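You operate a simulated robot arm through the tools that you are given. There is no shell and no other tool. Be economical: measure what you need, move in short steps, check, and stop when the job is done.

You run a simulated robot arm. Do the job below in one go: nothing can be reset, and whatever is moved stays where it is left.

JOB
Set the spool on the peg, turn to the highest runout and dot the probe side.
Fine: 50 m is the peak; one crayon dot on top, crayon back.

The check looks at the end state, three seconds after you hand in, the way a careful person would. Anything else that was tipped, shoved, dropped, spilled or broken makes it a failure.

ROBOT AND FRAMES
A 7-joint arm with a two-finger parallel gripper, fixed in place. Base frame: the origin is at the foot of the arm, x ahead of it, y to its left, z up; the work surface is at about z = 0.8. Lengths are in m, angles in rad, forces in N, time in s.
With the tool pointing down near the work surface it reaches from about 0.3 to 0.7 m from the base axis. Its first joint turns from -1.152 to 1.152 rad. Payload 1.57 kg.
The tool frame sits at the grasp point between the pads (the TCP): z along the fingers, y along the line on which they close. The tips reach 0.03 m beyond it. The gripper opens to 0.11 m. The fingers are 0.024 m wide and 0.012 m thick; the gripper's body (0.048 by 0.112 m) begins 0.078 m behind the TCP.
Orientation is that of the tool frame in the base frame, as a unit quaternion [x, y, z, w]. With the fingers straight down and closing along the base's y, the tool's x points along the base's -x, its y along +y and its z along -z.

CONTROLS
- The arm moves only by the tool servo_tool. Its argument "commands" is a list of rows, each an object of numbers (a shift or turn left out is 0, a gripper value left out holds the last): "dx", "dy", "dz": the shift along the tool's x, y, z in m; "wx", "wy", "wz": the turn, a rotation vector about the tool's x, y, z in degrees; "hand": the gripper command, from -1 (fully open) to 1 (shut), values between in proportion. In form: [{"dx": .., "dy": .., "dz": .., "wx": .., "wy": .., "wz": .., "hand": ..}, ...]. A call has 1 to 8 rows; each row is the pose to reach, as a shift and turn from the pose commanded when the call began, along the tool's axes at that moment. A row lasts 0.2 s, in which the tool goes at most 0.05 m and 0.15 rad; a call with a longer step from one row to the next is refused whole, and so is a gripper value outside its range. A pose out of reach is approached as far as the arm can. The call stops where the force on the tool passes 40 N (or 10 N more than at its start, if that is more) or the arm is blocked; 0.2 s more then pass. The fingers move at their own pace (about 0.108 m/s each) and stop on an object; they squeeze with about 22 N. The grip force told is the motor's: it shows also when the fingers shut on nothing. Time passes only in rows, and 0.2 s behind the last, so rows that repeat a pose let the fingers close. The reply holds the time, the measured pose of the TCP, the force on the tool along the base axes, the opening and the grip force, in the units named above and with some noise.
- Cameras (640 x 400 px; columns grow to the right, rows downward): "scene" is fixed at [0.1806, -0.4205, 1.4062]; the picture's right is [0.50, -0.86, 0.00], its down [-0.62, -0.36, -0.70] and it looks along [0.60, 0.35, -0.72] (base axes); focal length 237 px, centre (320, 200). "wrist" rides on the gripper at [-0.036, 0, -0.08] in the tool frame; the picture's right is [0.00, -1.00, 0.00], its down [0.97, 0.00, -0.24] and it looks along [0.24, 0.00, 0.97] (tool axes); focal length 218 px, centre (320, 200).
- grab_frame(camera): a new picture of that camera. It takes no simulated time.
- measure_at(camera, pixels): there is no depth. For up to 12 entries [column, row, z] of the newest picture of that camera ("zoom" is the newest enlarged one), the place [x, y] in the base frame at which the ray of that pixel passes the height z, good to about 0.002 m, but the place of the scene camera against the robot may be out by one fixed shift of up to 0.018 m in any direction. It takes no simulated time.
- enlarge(camera, box): a new picture of the part [left, top, right, bottom] of that camera's present view, enlarged. It takes no simulated time.
- job_done(): hands the job in; it is judged then, once.

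Keep the steps short. Do not move on a guess: measure, check each grasp and each placing, and mend mistakes. In all there are 80 turns and 54 pictures (those below and enlarged ones count). Leave the gripper open and the arm clear of the work at the hand-in unless told otherwise, and finish with a single line.

The tools are called after "Request:" as name(argument=value, ...) on one line, values as JSON. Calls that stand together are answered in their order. servo_tool: Moves the arm, as the interface text tells. Its arguments: {"type":"object","properties":{"commands":{"type":"array","items":{"type":"object","properties":{"dx":{"type":"number"},"dy":{"type":"number"},"dz":{"type":"number"},"wx":{"type":"number"},"wy":{"type":"number"},"wz":{"type":"number"},"hand":{"type":"number"}}}}},"required":["commands"]} The other tools are called the same way: grab_frame (camera) takes a picture; measure_at (camera, pixels) gives the place at which the rays of pixels pass given heights; enlarge (camera, box) takes an enlarged picture of a part of a camera's view; job_done () hands the job in.

At the start:

```text
time: 0.0
eef_pos: [0.4623, 0.0233, 1.1815]
tcp_rot: [0.0, 1.0, 0.0, 0.0]
force: [0.5, 0.4, -0.4]
finger_gap: 0.1102
grip_force: 0.0
```

scene: 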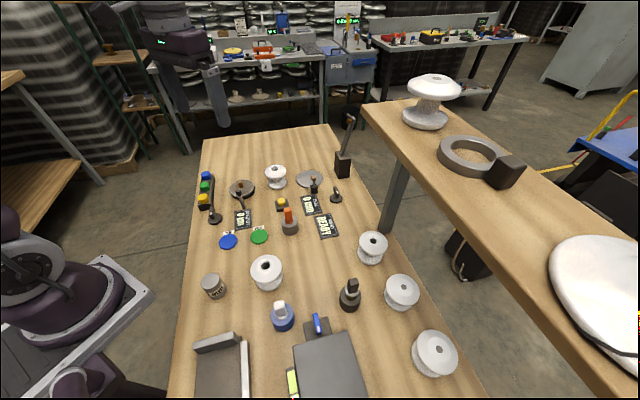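
wrist: 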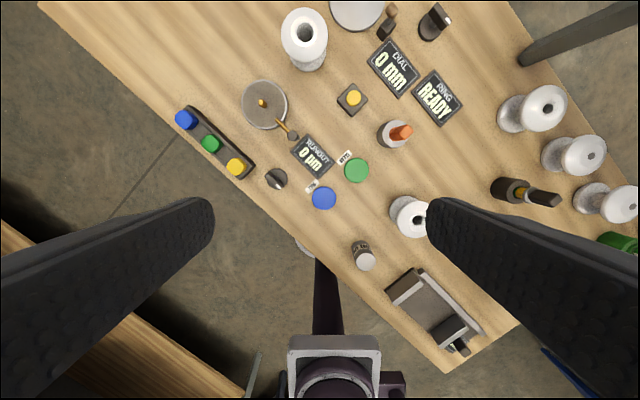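

I see a bench with several spools, a turntable with a pin, readouts, buttons and a crayon-like item. I'll enlarge the scene to identify them.

Request:
enlarge(camera="scene", box=[180, 150, 370, 270])

Request:
enlarge(camera="scene", box=[180, 230, 470, 400])

Request:
enlarge(camera="wrist", box=[160, 0, 480, 220])

```text
3.33 times, centred on (275, 210) of scene
```

zoom: 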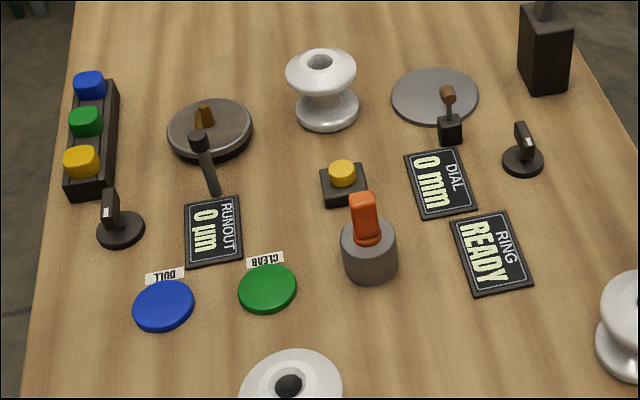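

```text
2.21 times, centred on (325, 315) of scene
```

zoom: 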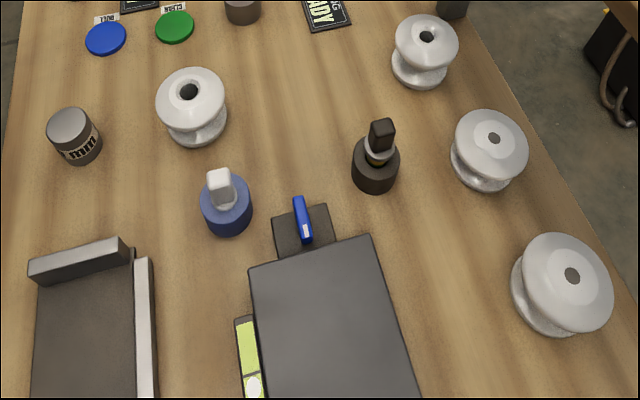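

```text
1.82 times, centred on (320, 110) of wrist
```

zoom: 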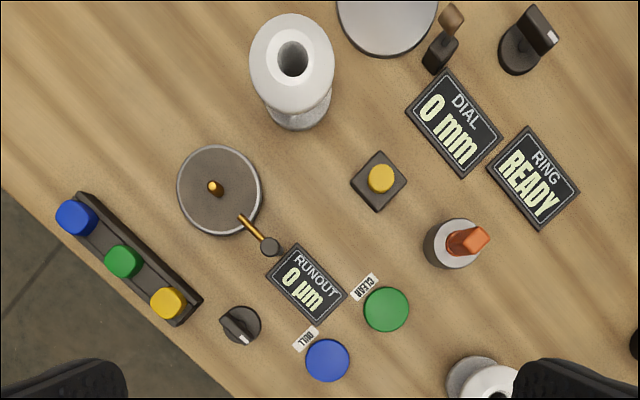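

I'll measure the key items in both cameras: turntable, spools, crayon cup, knob and buttons.

Request:
grab_frame(camera="wrist")

Request:
measure_at(camera="wrist", pixels=[[264, 105, 0.82], [262, 102, 0.84], [305, 28, 0.88], [308, 62, 0.8], [392, 135, 0.82], [402, 131, 0.88], [276, 179, 0.82], [352, 98, 0.82], [418, 220, 0.87], [292, 134, 0.82], [185, 120, 0.83], [235, 167, 0.83]])

Request:
measure_at(camera="scene", pixels=[[242, 188, 0.82], [275, 170, 0.88], [277, 184, 0.8], [290, 226, 0.82], [288, 212, 0.88], [215, 217, 0.82], [266, 265, 0.87], [372, 241, 0.87], [402, 287, 0.87], [435, 347, 0.87], [281, 203, 0.82]])

```text
48 pictures are left
```

wrist: 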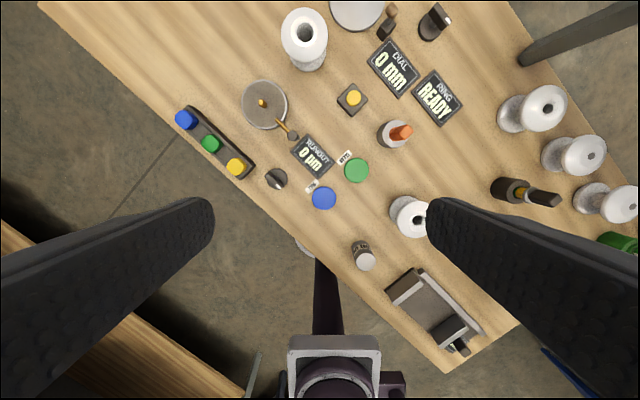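

```text
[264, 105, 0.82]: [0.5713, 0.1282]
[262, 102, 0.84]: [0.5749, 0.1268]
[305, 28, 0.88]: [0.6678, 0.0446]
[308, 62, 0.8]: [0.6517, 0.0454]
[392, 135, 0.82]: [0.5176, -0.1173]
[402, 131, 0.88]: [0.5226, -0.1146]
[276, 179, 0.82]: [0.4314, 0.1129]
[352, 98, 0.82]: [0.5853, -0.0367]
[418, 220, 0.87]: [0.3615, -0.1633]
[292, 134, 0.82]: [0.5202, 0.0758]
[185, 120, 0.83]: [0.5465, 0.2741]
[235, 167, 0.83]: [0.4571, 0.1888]
```

```text
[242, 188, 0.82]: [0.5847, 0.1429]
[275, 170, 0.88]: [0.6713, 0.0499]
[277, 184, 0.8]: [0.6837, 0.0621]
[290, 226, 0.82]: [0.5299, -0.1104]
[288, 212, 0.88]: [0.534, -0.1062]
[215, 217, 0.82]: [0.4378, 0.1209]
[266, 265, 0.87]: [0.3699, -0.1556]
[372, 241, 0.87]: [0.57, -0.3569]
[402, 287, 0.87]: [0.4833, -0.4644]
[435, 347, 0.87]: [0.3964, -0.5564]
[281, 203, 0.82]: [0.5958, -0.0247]
```

I'll move lower and forward, above the middle of the fixtures, for a closer look.

Request:
servo_tool(commands=[{"dx": -0.02, "dy": 0.01, "dz": 0.04}, {"dx": -0.04, "dy": 0.02, "dz": 0.08}, {"dx": -0.06, "dy": 0.03, "dz": 0.12}, {"dx": -0.06, "dy": 0.03, "dz": 0.12}])

Request:
grab_frame(camera="wrist")

Request:
enlarge(camera="scene", box=[225, 155, 305, 205])

```text
time: 1.0
eef_pos: [0.5215, 0.0523, 1.0601]
tcp_rot: [0.0, 1.0, 0.0, 0.0]
force: [0.4, 0.1, 0.0]
finger_gap: 0.11
grip_force: 0.0
```

```text
47 pictures are left
```

wrist: 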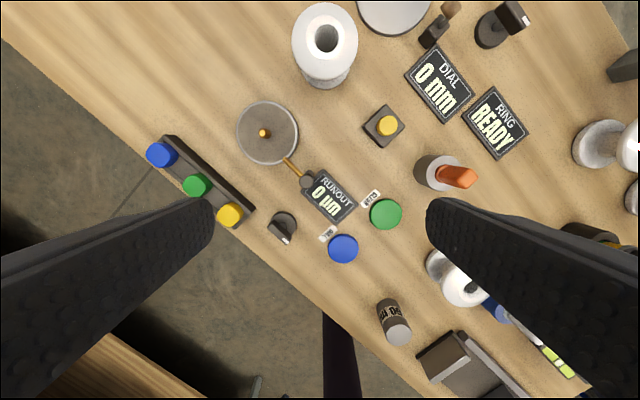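

```text
8.00 times, centred on (265, 180) of scene
```

zoom: 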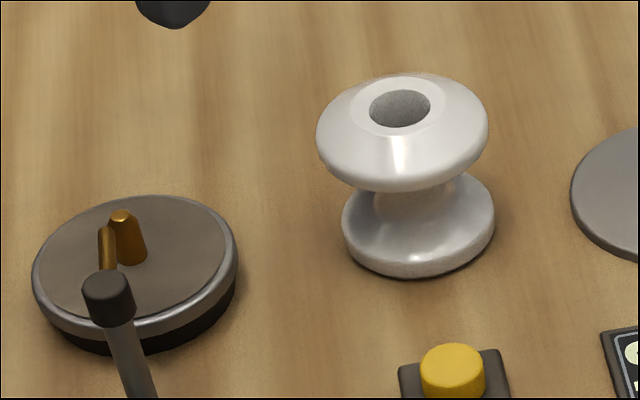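

Spool A beside the table looks like the workpiece. I'll compare the other spools' bores and the crayon cup.

Request:
enlarge(camera="scene", box=[240, 200, 320, 300])

Request:
enlarge(camera="scene", box=[330, 220, 470, 390])

Request:
enlarge(camera="wrist", box=[220, 80, 360, 260])

```text
4.00 times, centred on (280, 250) of scene
```

zoom: 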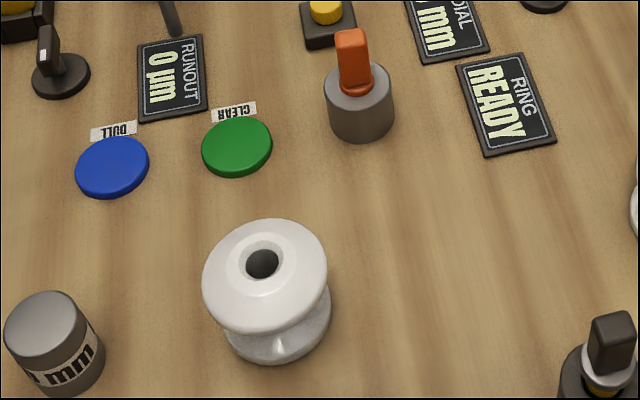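

```text
2.35 times, centred on (400, 305) of scene
```

zoom: 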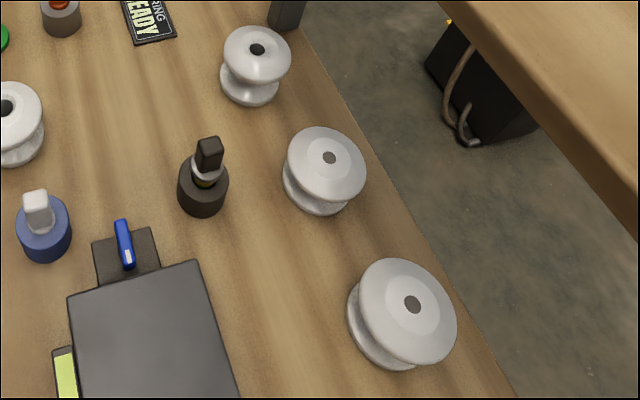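

```text
2.22 times, centred on (290, 170) of wrist
```

zoom: 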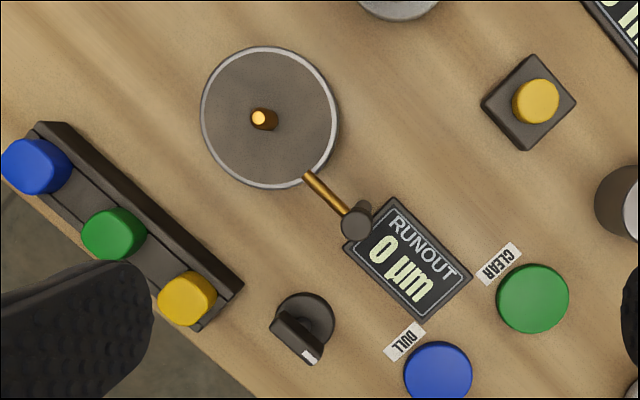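

I'll look closely at spool B and the tool holders before deciding.

Request:
servo_tool(commands=[{"dx": 0.02, "dy": -0.04, "dz": 0.01}, {"dx": 0.04, "dy": -0.08, "dz": 0.02}, {"dx": 0.06, "dy": -0.12, "dz": 0.03}, {"dx": 0.08, "dy": -0.16, "dz": 0.03}, {"dx": 0.09, "dy": -0.2, "dz": 0.03}, {"dx": 0.09, "dy": -0.22, "dz": 0.03}])

Request:
grab_frame(camera="wrist")

```text
time: 2.4
eef_pos: [0.4325, -0.169, 1.0303]
tcp_rot: [-0.001, 1.0, 0.0, 0.0]
force: [0.0, 0.3, 0.1]
finger_gap: 0.1099
grip_force: 0.1
```

```text
42 pictures are left
```

wrist: 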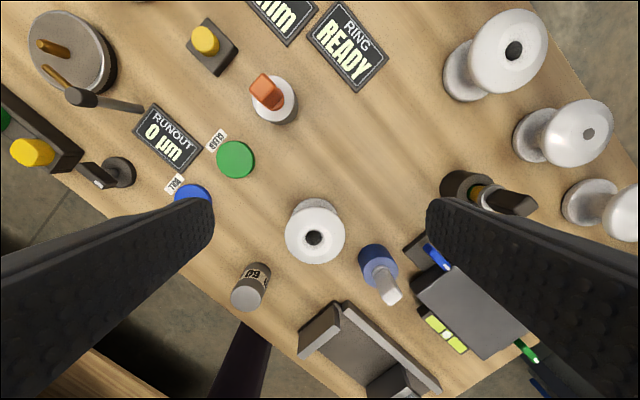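

Request:
enlarge(camera="wrist", box=[10, 0, 170, 100])

Request:
enlarge(camera="wrist", box=[220, 170, 460, 320])

Request:
enlarge(camera="wrist", box=[430, 0, 640, 250])

```text
4.00 times, centred on (90, 50) of wrist
```

zoom: 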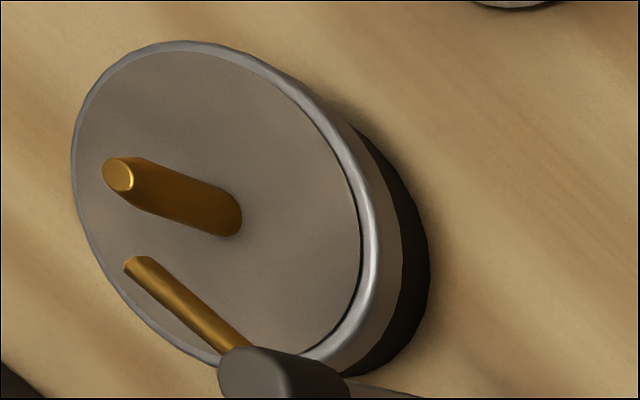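

```text
2.67 times, centred on (340, 245) of wrist
```

zoom: 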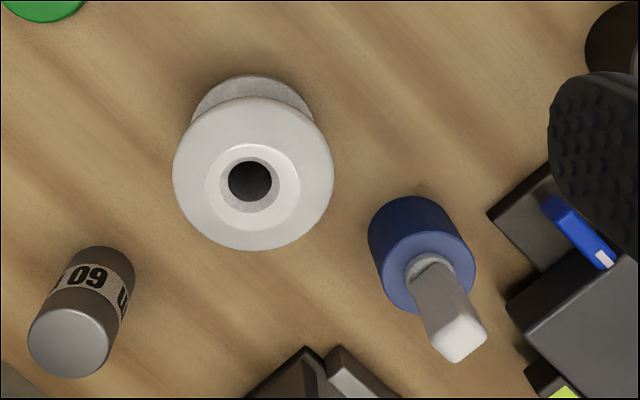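

```text
1.60 times, centred on (535, 125) of wrist
```

zoom: 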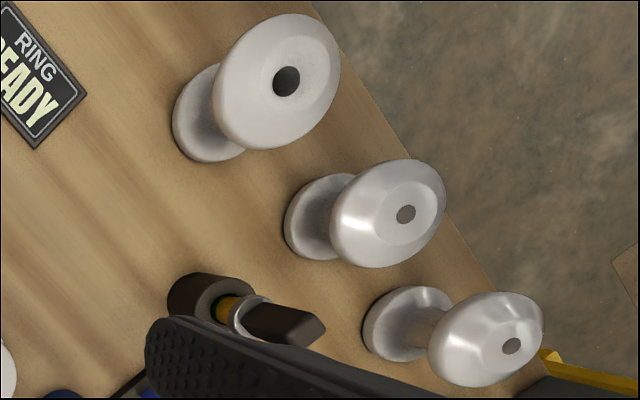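

Both A and B look properly hollow, so I need to see straight down each bore. B first.

Request:
servo_tool(commands=[{"dx": 0.05, "dy": 0.003}, {"dx": 0.1, "dy": 0.006}, {"dx": 0.1, "dy": 0.006}])

Request:
enlarge(camera="wrist", box=[240, 90, 400, 190])

Request:
servo_tool(commands=[{"dx": -0.04, "dy": 0.02}, {"dx": -0.08, "dy": 0.05}, {"dx": -0.12, "dy": 0.08}, {"dx": -0.16, "dy": 0.11}, {"dx": -0.2, "dy": 0.14}, {"dx": -0.24, "dy": 0.17}, {"dx": -0.28, "dy": 0.2}, {"dx": -0.3, "dy": 0.21}])

Request:
grab_frame(camera="wrist")

```text
time: 3.2
eef_pos: [0.3315, -0.1617, 1.0287]
tcp_rot: [0.0, 1.0, 0.0, 0.0]
force: [-0.5, -0.5, 0.2]
finger_gap: 0.1098
grip_force: 0.0
```

```text
4.00 times, centred on (320, 140) of wrist
```

zoom: 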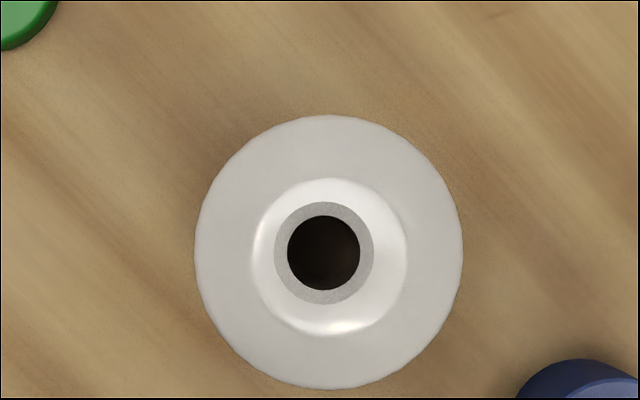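

```text
time: 5.0
eef_pos: [0.6295, 0.0515, 1.0278]
tcp_rot: [0.0, 1.0, 0.0, 0.0]
force: [-0.5, 0.8, 0.2]
finger_gap: 0.1101
grip_force: 0.1
```

```text
37 pictures are left
```

wrist: 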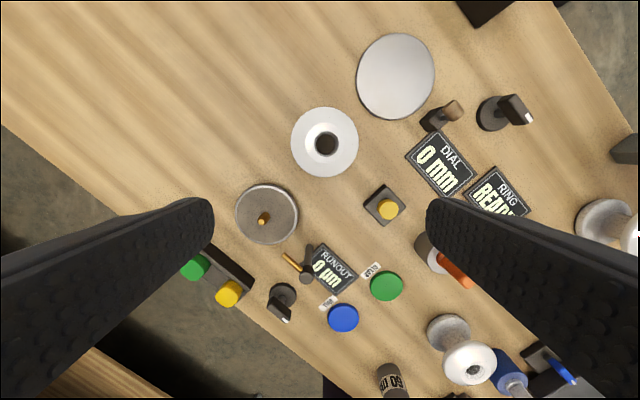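

Request:
enlarge(camera="wrist", box=[240, 90, 400, 190])

Request:
measure_at(camera="wrist", pixels=[[325, 142, 0.88], [291, 142, 0.88], [358, 142, 0.88], [266, 214, 0.82], [261, 218, 0.85], [266, 212, 0.83], [291, 261, 0.84], [305, 276, 0.84], [282, 297, 0.82], [283, 289, 0.82]])

```text
4.00 times, centred on (320, 140) of wrist
```

zoom: 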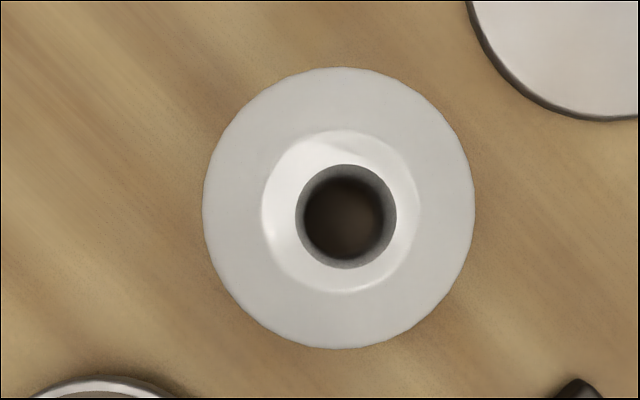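

```text
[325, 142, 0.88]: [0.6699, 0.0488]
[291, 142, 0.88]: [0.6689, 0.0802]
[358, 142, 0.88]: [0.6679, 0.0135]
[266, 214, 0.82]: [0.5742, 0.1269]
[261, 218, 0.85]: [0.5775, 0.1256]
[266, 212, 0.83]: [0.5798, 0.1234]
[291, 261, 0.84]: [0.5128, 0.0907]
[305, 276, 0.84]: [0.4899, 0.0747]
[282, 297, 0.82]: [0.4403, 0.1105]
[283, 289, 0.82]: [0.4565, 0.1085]
```

I'll work out the heights of A and B by triangulating their tops.

Request:
measure_at(camera="scene", pixels=[[275, 168.5, 0.85], [275, 168.5, 0.87], [275, 168.5, 0.89], [265.5, 265.5, 0.85], [265.5, 265.5, 0.87], [265.5, 265.5, 0.89], [240.3, 183, 0.84], [240.3, 183, 0.86], [240.3, 183, 0.88]])

Request:
measure_at(camera="wrist", pixels=[[326, 144, 0.85], [326, 144, 0.87], [326, 144, 0.89], [262, 216, 0.84], [262, 216, 0.86], [262, 216, 0.88], [472, 371, 0.85], [472, 371, 0.87], [472, 371, 0.89]])

```text
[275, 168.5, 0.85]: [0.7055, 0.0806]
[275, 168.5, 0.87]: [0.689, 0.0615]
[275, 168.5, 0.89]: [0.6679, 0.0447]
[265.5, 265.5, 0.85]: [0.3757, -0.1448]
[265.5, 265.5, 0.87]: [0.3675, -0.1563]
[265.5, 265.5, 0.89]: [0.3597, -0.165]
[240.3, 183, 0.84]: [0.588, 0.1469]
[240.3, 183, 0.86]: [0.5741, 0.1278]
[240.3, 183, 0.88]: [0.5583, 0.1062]
```

```text
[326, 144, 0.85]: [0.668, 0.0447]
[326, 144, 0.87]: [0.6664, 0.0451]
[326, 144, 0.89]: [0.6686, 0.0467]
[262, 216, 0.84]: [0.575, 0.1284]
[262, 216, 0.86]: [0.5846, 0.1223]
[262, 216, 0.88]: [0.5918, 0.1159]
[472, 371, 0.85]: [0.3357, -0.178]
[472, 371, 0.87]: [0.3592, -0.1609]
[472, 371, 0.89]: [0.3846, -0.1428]
```

Request:
enlarge(camera="scene", box=[226, 245, 306, 295])

Request:
enlarge(camera="scene", box=[335, 220, 415, 270])

```text
8.00 times, centred on (266, 270) of scene
```

zoom: 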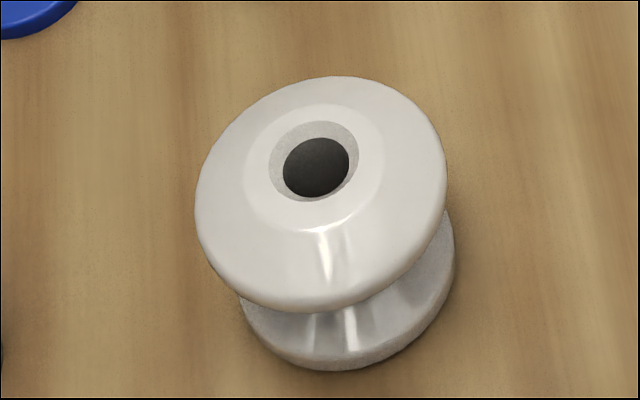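

```text
8.00 times, centred on (375, 245) of scene
```

zoom: 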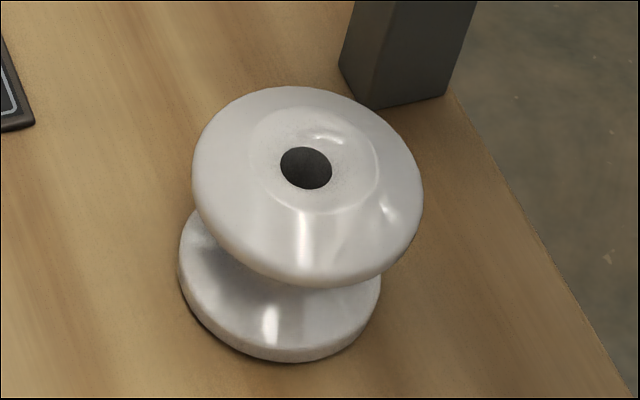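

B has a stepped, narrower bore, while A has a plain wide one. Next I'll look closely down at the peg and probe.

Request:
servo_tool(commands=[{"dx": 0.045, "dy": 0.02, "dz": 0}, {"dx": 0.09, "dy": 0.05, "dz": 0.01}, {"dx": 0.09, "dy": 0.06, "dz": 0.03}, {"dx": 0.09, "dy": 0.06, "dz": 0.03}])

Request:
enlarge(camera="wrist", box=[240, 80, 400, 280])

```text
refused: row 2 steps farther than a row can; nothing moved
```

```text
2.00 times, centred on (320, 180) of wrist
```

zoom: 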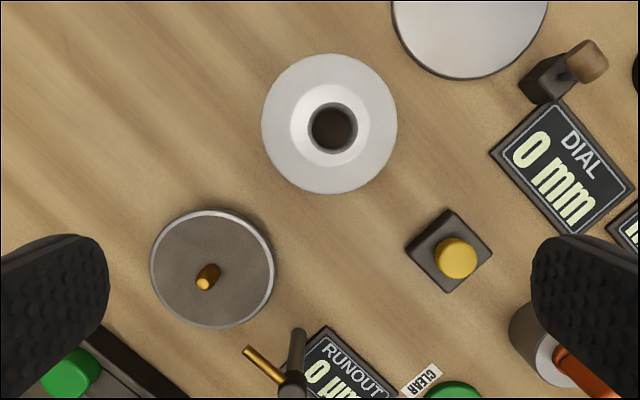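

Request:
servo_tool(commands=[{"dx": 0.03, "dy": 0.02, "dz": 0.01}, {"dx": 0.06, "dy": 0.04, "dz": 0.02}, {"dx": 0.09, "dy": 0.06, "dz": 0.03}, {"dx": 0.09, "dy": 0.06, "dz": 0.03}])

Request:
enlarge(camera="wrist", box=[230, 80, 410, 305])

```text
time: 6.0
eef_pos: [0.5443, 0.1111, 0.9989]
tcp_rot: [-0.001, 1.0, 0.001, 0.0]
force: [-0.9, -0.3, -0.2]
finger_gap: 0.1102
grip_force: 0.2
```

```text
1.78 times, centred on (320, 192) of wrist
```

zoom: 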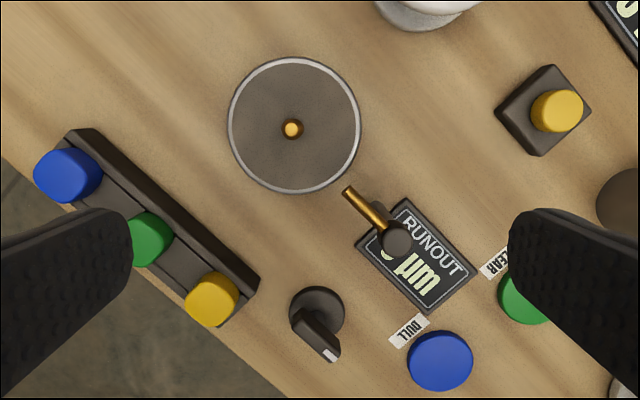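

I'll triangulate the probe tip, the peg top and the knob.

Request:
measure_at(camera="zoom", pixels=[[348, 190, 0.84], [348, 190, 0.86], [348, 190, 0.88], [396, 238, 0.86], [291, 129, 0.86], [295, 124, 0.82], [317, 314, 0.82], [320, 336, 0.83], [212, 298, 0.84], [556, 111, 0.83]])

Request:
measure_at(camera="scene", pixels=[[238.4, 183.5, 0.84], [238.4, 183.5, 0.86], [238.4, 183.5, 0.88], [240.4, 181.7, 0.86], [240.4, 181.7, 0.88]])

```text
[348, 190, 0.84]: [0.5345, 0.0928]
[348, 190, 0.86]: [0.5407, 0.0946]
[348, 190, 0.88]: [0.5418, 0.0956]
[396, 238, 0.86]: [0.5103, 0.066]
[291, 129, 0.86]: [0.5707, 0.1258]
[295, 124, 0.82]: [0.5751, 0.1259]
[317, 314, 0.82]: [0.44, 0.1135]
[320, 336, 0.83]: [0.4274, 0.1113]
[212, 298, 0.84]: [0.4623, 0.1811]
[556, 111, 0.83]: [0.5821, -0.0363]
```

```text
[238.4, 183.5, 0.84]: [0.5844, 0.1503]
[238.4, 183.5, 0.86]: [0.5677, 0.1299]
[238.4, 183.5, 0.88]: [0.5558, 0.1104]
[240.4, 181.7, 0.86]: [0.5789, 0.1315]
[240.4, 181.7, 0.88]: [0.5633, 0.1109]
```

The peg axis is at about (0.573, 0.126). The probe tip sits at about z 0.88, on the -x,-y diagonal from it. I'm taking spool A, which has a plain through-bore and stands among the stations. Next I go above it and turn the hand -45° so the fingers stay clear of the probe later.

Request:
servo_tool(commands=[{"dx": -0.02, "dy": -0.01, "wz": -7.5}, {"dx": -0.04, "dy": -0.02, "wz": -15}, {"dx": -0.06, "dy": -0.03, "wz": -22.5}, {"dx": -0.08, "dy": -0.04, "wz": -30}, {"dx": -0.1, "dy": -0.055, "wz": -37.5}, {"dx": -0.124, "dy": -0.065, "wz": -45}, {"dx": -0.124, "dy": -0.065, "wz": -45}])

Request:
grab_frame(camera="wrist")

```text
time: 7.6
eef_pos: [0.6651, 0.043, 0.9997]
tcp_rot: [-0.383, 0.924, 0.0, 0.0]
force: [-0.8, -0.6, 0.9]
finger_gap: 0.1099
grip_force: 0.0
```

```text
31 pictures are left
```

wrist: 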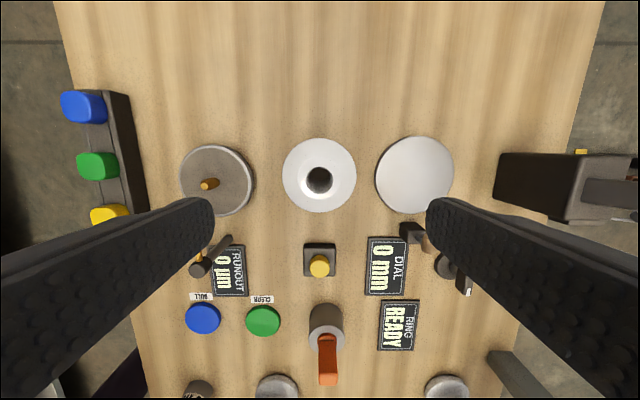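

The layout now reads clearly: peg – spool A – dial plate in a row. I'll refine spool A's centre.

Request:
measure_at(camera="wrist", pixels=[[320, 180, 0.872], [282, 174, 0.865], [357, 174, 0.865], [319, 137, 0.865], [319, 212, 0.865], [327, 345, 0.86], [327, 385, 0.88], [326, 312, 0.8]])

Request:
enlarge(camera="scene", box=[255, 190, 375, 340])

```text
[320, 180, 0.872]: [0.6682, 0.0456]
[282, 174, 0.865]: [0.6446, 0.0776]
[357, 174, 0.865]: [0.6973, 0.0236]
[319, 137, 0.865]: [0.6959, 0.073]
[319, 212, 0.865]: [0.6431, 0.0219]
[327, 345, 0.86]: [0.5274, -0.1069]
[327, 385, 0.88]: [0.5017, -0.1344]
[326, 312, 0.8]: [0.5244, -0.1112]
```

```text
2.67 times, centred on (315, 265) of scene
```

zoom: 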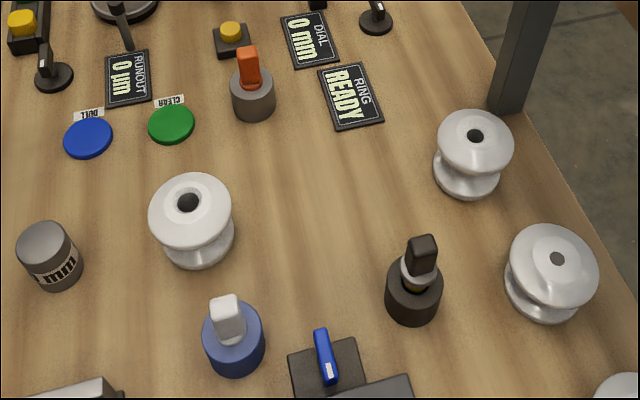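

Spool centre is about (0.669, 0.047). I'm descending around the top flange with open fingers and then closing gently.

Request:
servo_tool(commands=[{"dx": -0.0057, "dz": 0.04}, {"dx": -0.0057, "dz": 0.08}, {"dx": -0.0057, "dz": 0.11}, {"dx": -0.0057, "dz": 0.13}, {"dx": -0.0057, "dz": 0.14}, {"dx": -0.0057, "dz": 0.14}])

Request:
enlarge(camera="scene", box=[225, 135, 325, 200])

```text
time: 9.0
eef_pos: [0.6703, 0.0488, 0.8619]
tcp_rot: [-0.382, 0.924, 0.0, 0.0]
force: [-0.7, -0.2, -0.8]
finger_gap: 0.11
grip_force: 0.0
```

```text
6.15 times, centred on (275, 168) of scene
```

zoom: 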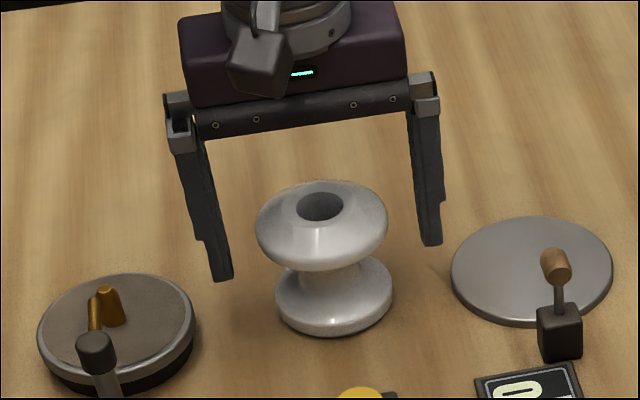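

The fingers straddle the flange evenly. Closing now.

Request:
servo_tool(commands=[{"hand": 1}, {"hand": 1}, {"hand": 1}, {"hand": 1}])

Request:
servo_tool(commands=[{"dz": -0.02, "hand": 1}, {"dz": -0.05, "hand": 1}, {"dz": -0.08, "hand": 1}, {"dz": -0.08, "hand": 1}])

Request:
enlarge(camera="scene", box=[225, 115, 325, 200])

Request:
grab_frame(camera="wrist")

```text
time: 10.0
eef_pos: [0.6713, 0.0491, 0.8613]
tcp_rot: [-0.383, 0.924, 0.0, 0.001]
force: [-0.3, -0.2, -1.1]
finger_gap: 0.0701
grip_force: 23.0
```

```text
time: 11.0
eef_pos: [0.6728, 0.0477, 0.9428]
tcp_rot: [-0.384, 0.923, 0.0, 0.0]
force: [0.4, -0.5, -3.2]
finger_gap: 0.0705
grip_force: 21.9
```

```text
4.71 times, centred on (275, 158) of scene
```

zoom: 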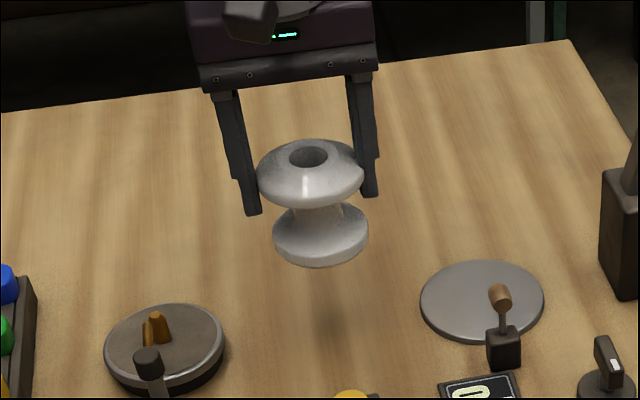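

```text
27 pictures are left
```

wrist: 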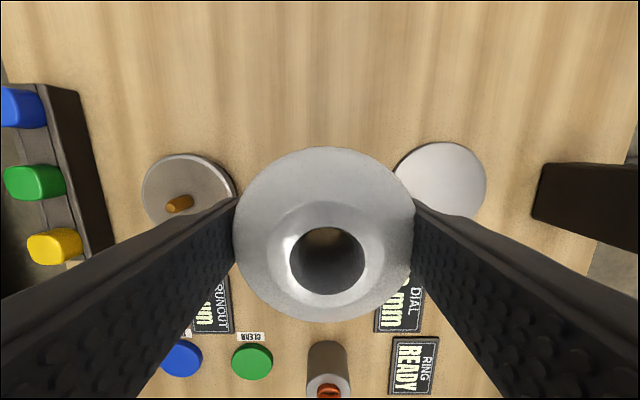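

Spool is held level. I'll check its bore centre relative to the TCP.

Request:
measure_at(camera="wrist", pixels=[[326, 260, 0.953], [324, 232, 0.948], [324, 147, 0.948], [324, 322, 0.948]])

```text
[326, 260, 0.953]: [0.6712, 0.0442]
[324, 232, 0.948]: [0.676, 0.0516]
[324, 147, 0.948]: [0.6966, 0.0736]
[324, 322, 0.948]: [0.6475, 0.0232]
```

It's centred on the TCP within 2 mm. I'll lift a bit and carry it over the peg at (0.573, 0.126).

Request:
servo_tool(commands=[{"dz": -0.025}, {"dz": -0.03, "dx": 0.004, "dy": 0.035}, {"dz": -0.03, "dx": 0.008, "dy": 0.075}, {"dz": -0.03, "dx": 0.012, "dy": 0.11}, {"dz": -0.03, "dx": 0.013, "dy": 0.1234}, {"dz": -0.03, "dx": 0.013, "dy": 0.1234}])

Request:
grab_frame(camera="wrist")

Request:
enlarge(camera="scene", box=[190, 120, 300, 230])

```text
time: 12.4
eef_pos: [0.5745, 0.1273, 0.9714]
tcp_rot: [-0.383, 0.924, 0.0, 0.0]
force: [-0.4, 0.4, -3.6]
finger_gap: 0.0702
grip_force: 21.8
```

```text
26 pictures are left
```

wrist: 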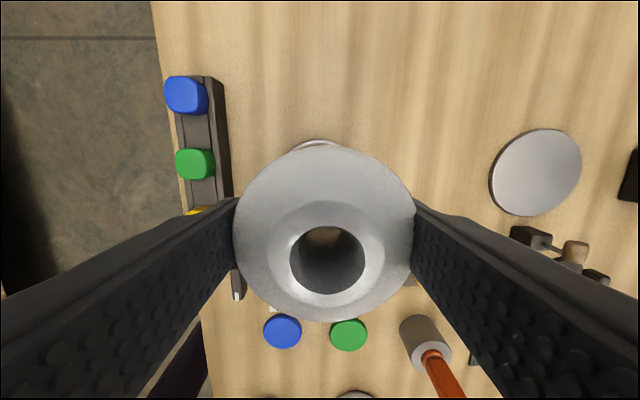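

```text
3.64 times, centred on (245, 175) of scene
```

zoom: 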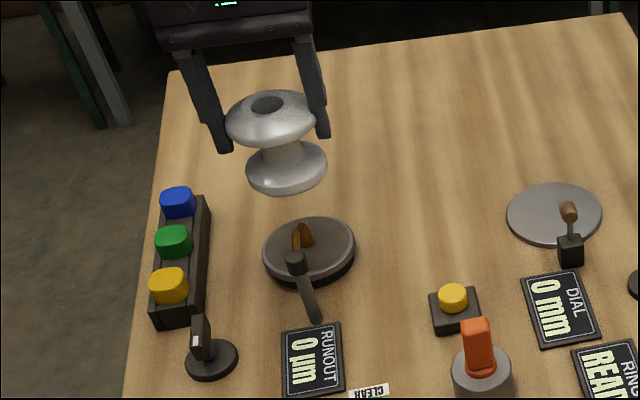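

Spool is above the peg. I'm descending slowly while watching the force.

Request:
servo_tool(commands=[{"dz": 0.02}, {"dz": 0.035}, {"dz": 0.045}, {"dz": 0.055}, {"dz": 0.065}, {"dz": 0.075}])

Request:
enlarge(camera="scene", box=[200, 140, 300, 220])

```text
time: 13.8
eef_pos: [0.5748, 0.1275, 0.8956]
tcp_rot: [-0.383, 0.924, 0.0, 0.0]
force: [0.3, -0.1, -3.5]
finger_gap: 0.0699
grip_force: 22.0
```

```text
5.00 times, centred on (250, 180) of scene
```

zoom: 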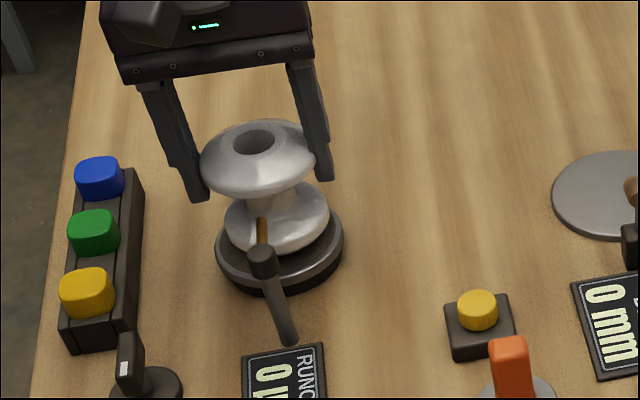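

No contact yet and the peg is inside the bore. I'll lower in 2–3 mm steps.

Request:
servo_tool(commands=[{"dz": 0.003}, {"dz": 0.006}, {"dz": 0.009}, {"dz": 0.011}])

```text
time: 14.8
eef_pos: [0.5736, 0.1271, 0.885]
tcp_rot: [-0.383, 0.924, 0.0, 0.0]
force: [1.1, 0.6, -2.3]
finger_gap: 0.0699
grip_force: 22.0
```

Request:
servo_tool(commands=[{"dz": 0.0015}, {"dz": 0.003}, {"dz": 0.0045}, {"dz": 0.006}])

```text
time: 15.8
eef_pos: [0.5723, 0.1266, 0.8794]
tcp_rot: [-0.383, 0.924, 0.0, 0.001]
force: [-5.4, 5.8, 17.9]
finger_gap: 0.0698
grip_force: 21.8
```

Contact at about z 0.880, so it's seated. I'll ease off slightly and read the runout display.

Request:
servo_tool(commands=[{"dz": -0.001}, {"dz": -0.0015}])

Request:
enlarge(camera="scene", box=[200, 150, 300, 240])

```text
time: 16.4
eef_pos: [0.5732, 0.1271, 0.8791]
tcp_rot: [-0.383, 0.924, 0.001, -0.001]
force: [-2.7, 13.7, -1.4]
finger_gap: 0.0698
grip_force: 22.2
```

```text
4.44 times, centred on (250, 195) of scene
```

zoom: 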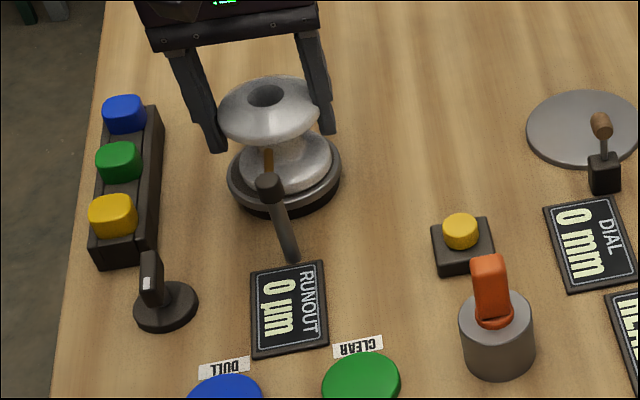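

The display reads 0 while gripped. I'll release to let the spool settle and look again.

Request:
servo_tool(commands=[{"hand": -1}, {"hand": -1}, {"hand": -1}])

Request:
enlarge(camera="scene", box=[200, 150, 300, 240])

```text
time: 17.2
eef_pos: [0.5737, 0.1256, 0.8813]
tcp_rot: [-0.382, 0.924, 0.0, -0.001]
force: [0.5, -0.1, -0.3]
finger_gap: 0.1098
grip_force: 0.1
```

```text
4.44 times, centred on (250, 195) of scene
```

zoom: 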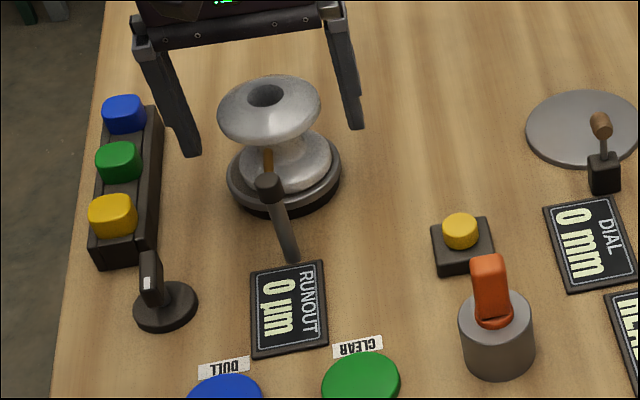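

Still 0. I'll grip and turn the spool by 45° to see whether the readout responds.

Request:
servo_tool(commands=[{"hand": 1}, {"hand": 1}, {"hand": 1}])

Request:
servo_tool(commands=[{"wz": 7.5}, {"wz": 15}, {"wz": 22.5}, {"wz": 30}, {"wz": 37.5}, {"wz": 42}, {"wz": 42}])

Request:
enlarge(camera="scene", box=[200, 150, 300, 240])

```text
time: 18.0
eef_pos: [0.5727, 0.1262, 0.8797]
tcp_rot: [-0.383, 0.924, 0.001, 0.0]
force: [-11.6, 13.2, 6.0]
finger_gap: 0.0687
grip_force: 22.4
```

```text
time: 19.6
eef_pos: [0.5733, 0.125, 0.8813]
tcp_rot: [-0.026, 1.0, -0.001, 0.0]
force: [-7.7, 9.5, 6.3]
finger_gap: 0.0684
grip_force: 21.9
```

```text
4.44 times, centred on (250, 195) of scene
```

zoom: 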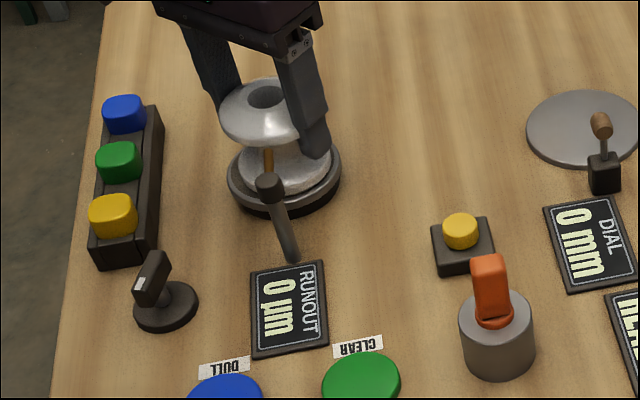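

The knob near the turntable turned together with the spool, so they're coupled. I'll release, rise, and check the display and the knob.

Request:
servo_tool(commands=[{"hand": -1}, {"hand": -1}, {"hand": -1}, {"dz": -0.03, "hand": -1}, {"dz": -0.07, "hand": -1}, {"dz": -0.11, "hand": -1}, {"dz": -0.12, "dx": 0.04, "hand": -1}, {"dz": -0.12, "dx": 0.06, "hand": -1}])

Request:
grab_frame(camera="wrist")

```text
time: 21.4
eef_pos: [0.5136, 0.119, 0.9993]
tcp_rot: [-0.026, 1.0, 0.001, 0.0]
force: [0.3, 0.9, -0.3]
finger_gap: 0.1101
grip_force: 0.1
```

```text
20 pictures are left
```

wrist: 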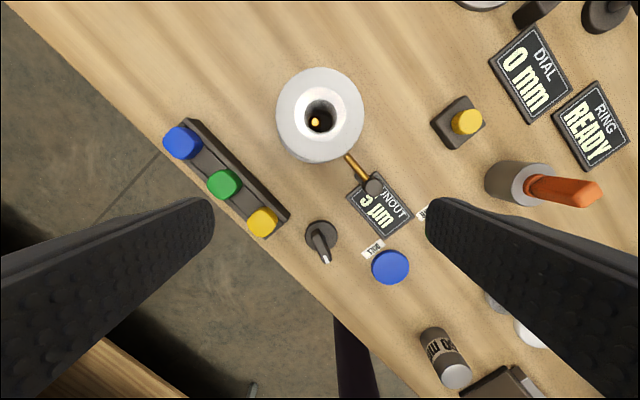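

The display now shows a value (…5 µm). I'll read it from the scene camera and measure the knob.

Request:
enlarge(camera="scene", box=[200, 180, 280, 240])

Request:
measure_at(camera="wrist", pixels=[[322, 234, 0.81], [320, 236, 0.82], [318, 228, 0.83], [326, 262, 0.83], [320, 118, 0.888], [319, 114, 0.885], [316, 121, 0.855]])

```text
6.67 times, centred on (240, 210) of scene
```

zoom: 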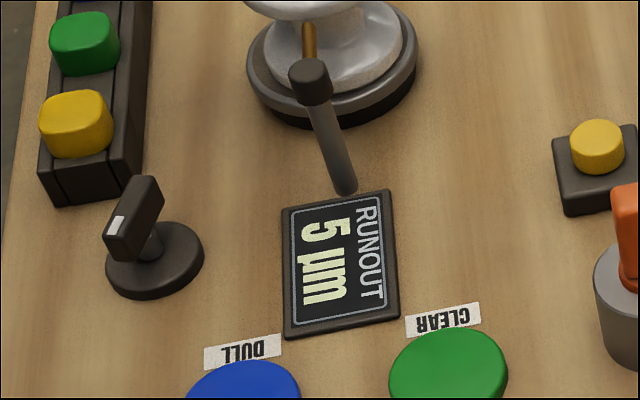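

```text
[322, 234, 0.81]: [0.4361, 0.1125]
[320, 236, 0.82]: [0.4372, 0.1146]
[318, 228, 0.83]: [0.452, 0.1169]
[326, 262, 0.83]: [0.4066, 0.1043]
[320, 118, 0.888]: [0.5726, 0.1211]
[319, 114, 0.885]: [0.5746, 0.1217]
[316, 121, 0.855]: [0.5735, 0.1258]
```

It reads 5 µm when released. I'll use the knob for turning, so I'm triangulating the bar on top of it.

Request:
measure_at(camera="scene", pixels=[[212, 209, 0.82], [212, 209, 0.83], [212, 209, 0.84], [212, 209, 0.85], [207.2, 213.5, 0.83], [213.5, 206.5, 0.84]])

Request:
measure_at(camera="wrist", pixels=[[319, 243, 0.82], [319, 243, 0.83], [319, 243, 0.84], [319, 243, 0.85], [327, 259, 0.83], [327, 259, 0.84], [312, 226, 0.84]])

Request:
enlarge(camera="wrist", box=[280, 200, 360, 290])

```text
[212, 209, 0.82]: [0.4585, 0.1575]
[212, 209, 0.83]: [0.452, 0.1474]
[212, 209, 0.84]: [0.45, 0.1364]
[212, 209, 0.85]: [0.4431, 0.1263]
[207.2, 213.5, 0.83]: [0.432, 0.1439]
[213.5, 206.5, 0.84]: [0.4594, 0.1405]
```

```text
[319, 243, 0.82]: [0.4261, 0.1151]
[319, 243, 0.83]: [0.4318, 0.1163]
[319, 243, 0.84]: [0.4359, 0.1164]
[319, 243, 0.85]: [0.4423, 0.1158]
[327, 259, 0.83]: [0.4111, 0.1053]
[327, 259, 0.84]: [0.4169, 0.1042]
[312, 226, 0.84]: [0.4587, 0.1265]
```

```text
4.44 times, centred on (320, 245) of wrist
```

zoom: 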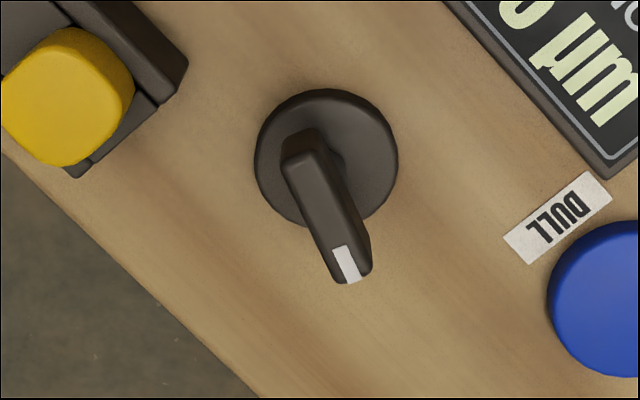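

The bar's top is near z 0.847, centre about (0.438, 0.116), with its mark pointing at azimuth -156°. I'm moving over it, turning the hand to match and half closing the fingers to stay clear of the button panel.

Request:
servo_tool(commands=[{"dx": 0.03, "wz": -7, "hand": 0}, {"dx": 0.06, "wz": -14, "hand": 0}, {"dx": 0.076, "wz": -20.5, "hand": 0}, {"dx": 0.076, "dz": 0.04, "wz": -20.5, "hand": 0}, {"dx": 0.076, "dz": 0.085, "wz": -20.5, "hand": 0}, {"dx": 0.076, "dz": 0.1, "wz": -20.5, "hand": 0}, {"dx": 0.076, "dz": 0.1, "wz": -20.5, "hand": 0}])

Request:
grab_frame(camera="wrist")

```text
time: 23.0
eef_pos: [0.4391, 0.1185, 0.9014]
tcp_rot: [-0.204, 0.979, 0.0, -0.001]
force: [0.6, 0.0, 0.6]
finger_gap: 0.0547
grip_force: 0.0
```

```text
17 pictures are left
```

wrist: 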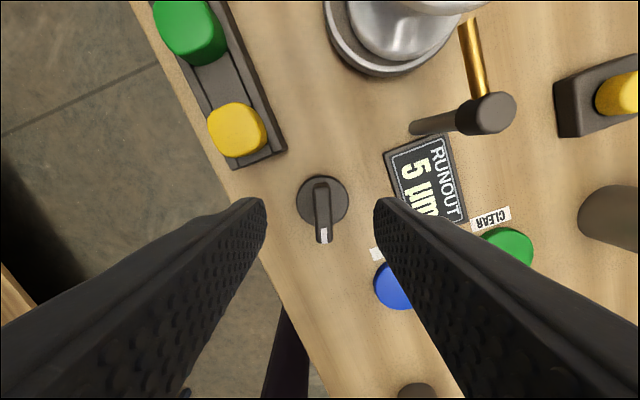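

Aligned nicely, and the wrist camera sees the readout. I'll verify the bar centre.

Request:
measure_at(camera="wrist", pixels=[[321, 186, 0.847], [324, 240, 0.845], [322, 212, 0.847], [322, 202, 0.812]])

```text
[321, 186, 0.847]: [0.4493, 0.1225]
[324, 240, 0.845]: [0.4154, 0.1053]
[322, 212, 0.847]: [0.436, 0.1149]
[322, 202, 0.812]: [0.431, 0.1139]
```

Centre is about (0.435, 0.1145). I'm shifting slightly, going down to z 0.861 and closing on the bar.

Request:
servo_tool(commands=[{"dx": 0.005, "dy": -0.002, "dz": 0.015, "hand": 0}, {"dx": 0.005, "dy": -0.002, "dz": 0.03, "hand": 0}, {"dx": 0.005, "dy": -0.002, "dz": 0.04, "hand": 0}, {"dx": 0.005, "dy": -0.002, "dz": 0.04, "hand": 1}, {"dx": 0.005, "dy": -0.002, "dz": 0.04, "hand": 1}, {"dx": 0.005, "dy": -0.002, "dz": 0.04, "hand": 1}])

```text
time: 24.4
eef_pos: [0.4348, 0.1138, 0.8585]
tcp_rot: [-0.203, 0.979, 0.0, 0.0]
force: [-0.4, 0.5, -7.4]
finger_gap: 0.012
grip_force: 29.6
```

Bar gripped (12 mm). I'm turning +30° (same direction as before) and reading.

Request:
servo_tool(commands=[{"wz": 8}, {"wz": 16}, {"wz": 24}, {"wz": 30}, {"wz": 30}])

Request:
enlarge(camera="scene", box=[195, 160, 275, 240])

```text
time: 25.6
eef_pos: [0.4354, 0.1126, 0.8599]
tcp_rot: [0.059, 0.998, 0.0, 0.002]
force: [12.5, -29.4, 21.5]
finger_gap: 0.0118
grip_force: 29.3
```

```text
5.00 times, centred on (235, 200) of scene
```

zoom: 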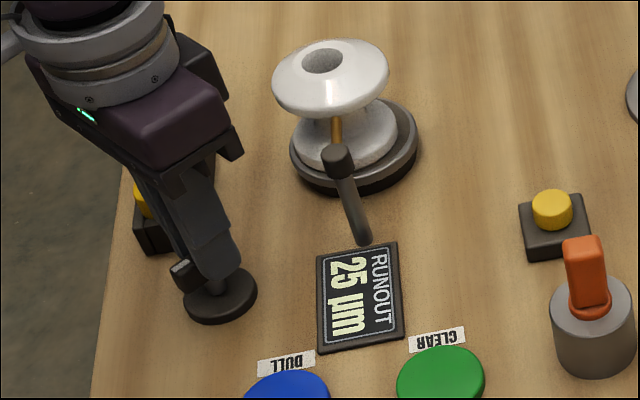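

Live reading 25 µm and rising. The side force (32 N) shows the hand is slightly off the knob's axis, so I'll relieve that by shifting along it.

Request:
servo_tool(commands=[{"dx": -0.0007, "dy": -0.0015, "dz": -0.0007}, {"dx": -0.0007, "dy": -0.0015, "dz": -0.0007}])

```text
time: 26.2
eef_pos: [0.4362, 0.1132, 0.8601]
tcp_rot: [0.057, 0.998, -0.001, 0.001]
force: [11.9, -22.3, -10.7]
finger_gap: 0.0118
grip_force: 29.6
```

Request:
servo_tool(commands=[{"dx": -0.0015, "dy": -0.003, "dz": 0.0003}, {"dx": -0.0015, "dy": -0.003, "dz": 0.0003, "wz": 7}, {"dx": -0.0015, "dy": -0.003, "dz": 0.0003, "wz": 15}, {"dx": -0.0015, "dy": -0.003, "dz": 0.0003, "wz": 15}])

Request:
enlarge(camera="scene", box=[195, 160, 275, 240])

```text
time: 27.2
eef_pos: [0.4353, 0.1106, 0.8601]
tcp_rot: [0.187, 0.982, 0.0, -0.001]
force: [-5.6, 6.2, 1.1]
finger_gap: 0.0116
grip_force: 29.2
```

```text
5.00 times, centred on (235, 200) of scene
```

zoom: 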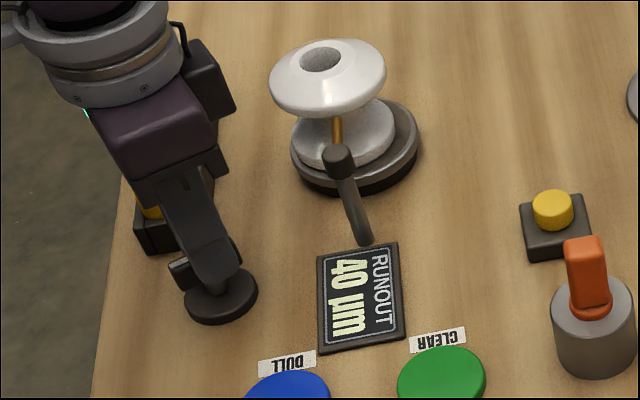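

40 µm. I'm turning a further +20°.

Request:
servo_tool(commands=[{"wz": 7}, {"wz": 14}, {"wz": 20}, {"wz": 20}])

Request:
enlarge(camera="scene", box=[195, 160, 275, 240])

```text
time: 28.2
eef_pos: [0.4349, 0.1106, 0.8602]
tcp_rot: [0.354, 0.935, -0.001, -0.003]
force: [-18.6, 9.6, -20.1]
finger_gap: 0.0115
grip_force: 29.5
```

```text
5.00 times, centred on (235, 200) of scene
```

zoom: 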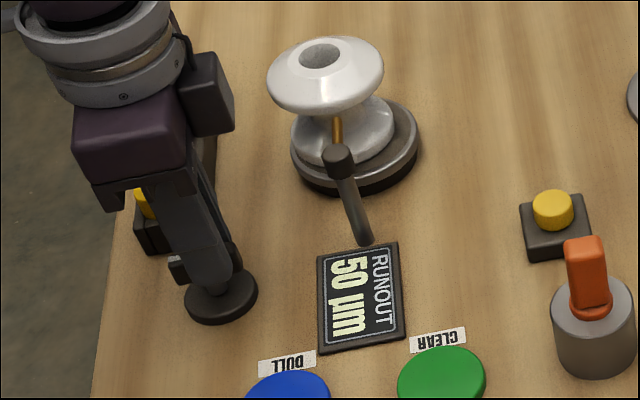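

50 µm: that's the peak. I'm releasing the knob, rising straight up, and verifying that the reading holds.

Request:
servo_tool(commands=[{"hand": 0}, {"hand": 0}, {"hand": 0, "dz": -0.03}, {"hand": 0, "dz": -0.075}, {"hand": 0, "dz": -0.12}, {"hand": 0, "dz": -0.14, "wz": -8}, {"hand": 0, "dz": -0.14, "wz": -16}, {"hand": 0, "dz": -0.14, "wz": -24}])

Request:
servo_tool(commands=[{"wz": -8}, {"wz": -16}, {"wz": -24}, {"wz": -32}, {"wz": -40}, {"wz": -48}, {"wz": -56}, {"wz": -62}])

```text
time: 30.0
eef_pos: [0.437, 0.1107, 0.9994]
tcp_rot: [0.151, 0.989, 0.0, 0.0]
force: [-0.3, -0.7, -0.4]
finger_gap: 0.055
grip_force: 0.1
```

```text
time: 31.8
eef_pos: [0.4361, 0.1088, 1.0004]
tcp_rot: [-0.38, 0.925, 0.0, 0.0]
force: [0.4, 0.9, 0.3]
finger_gap: 0.055
grip_force: 0.2
```

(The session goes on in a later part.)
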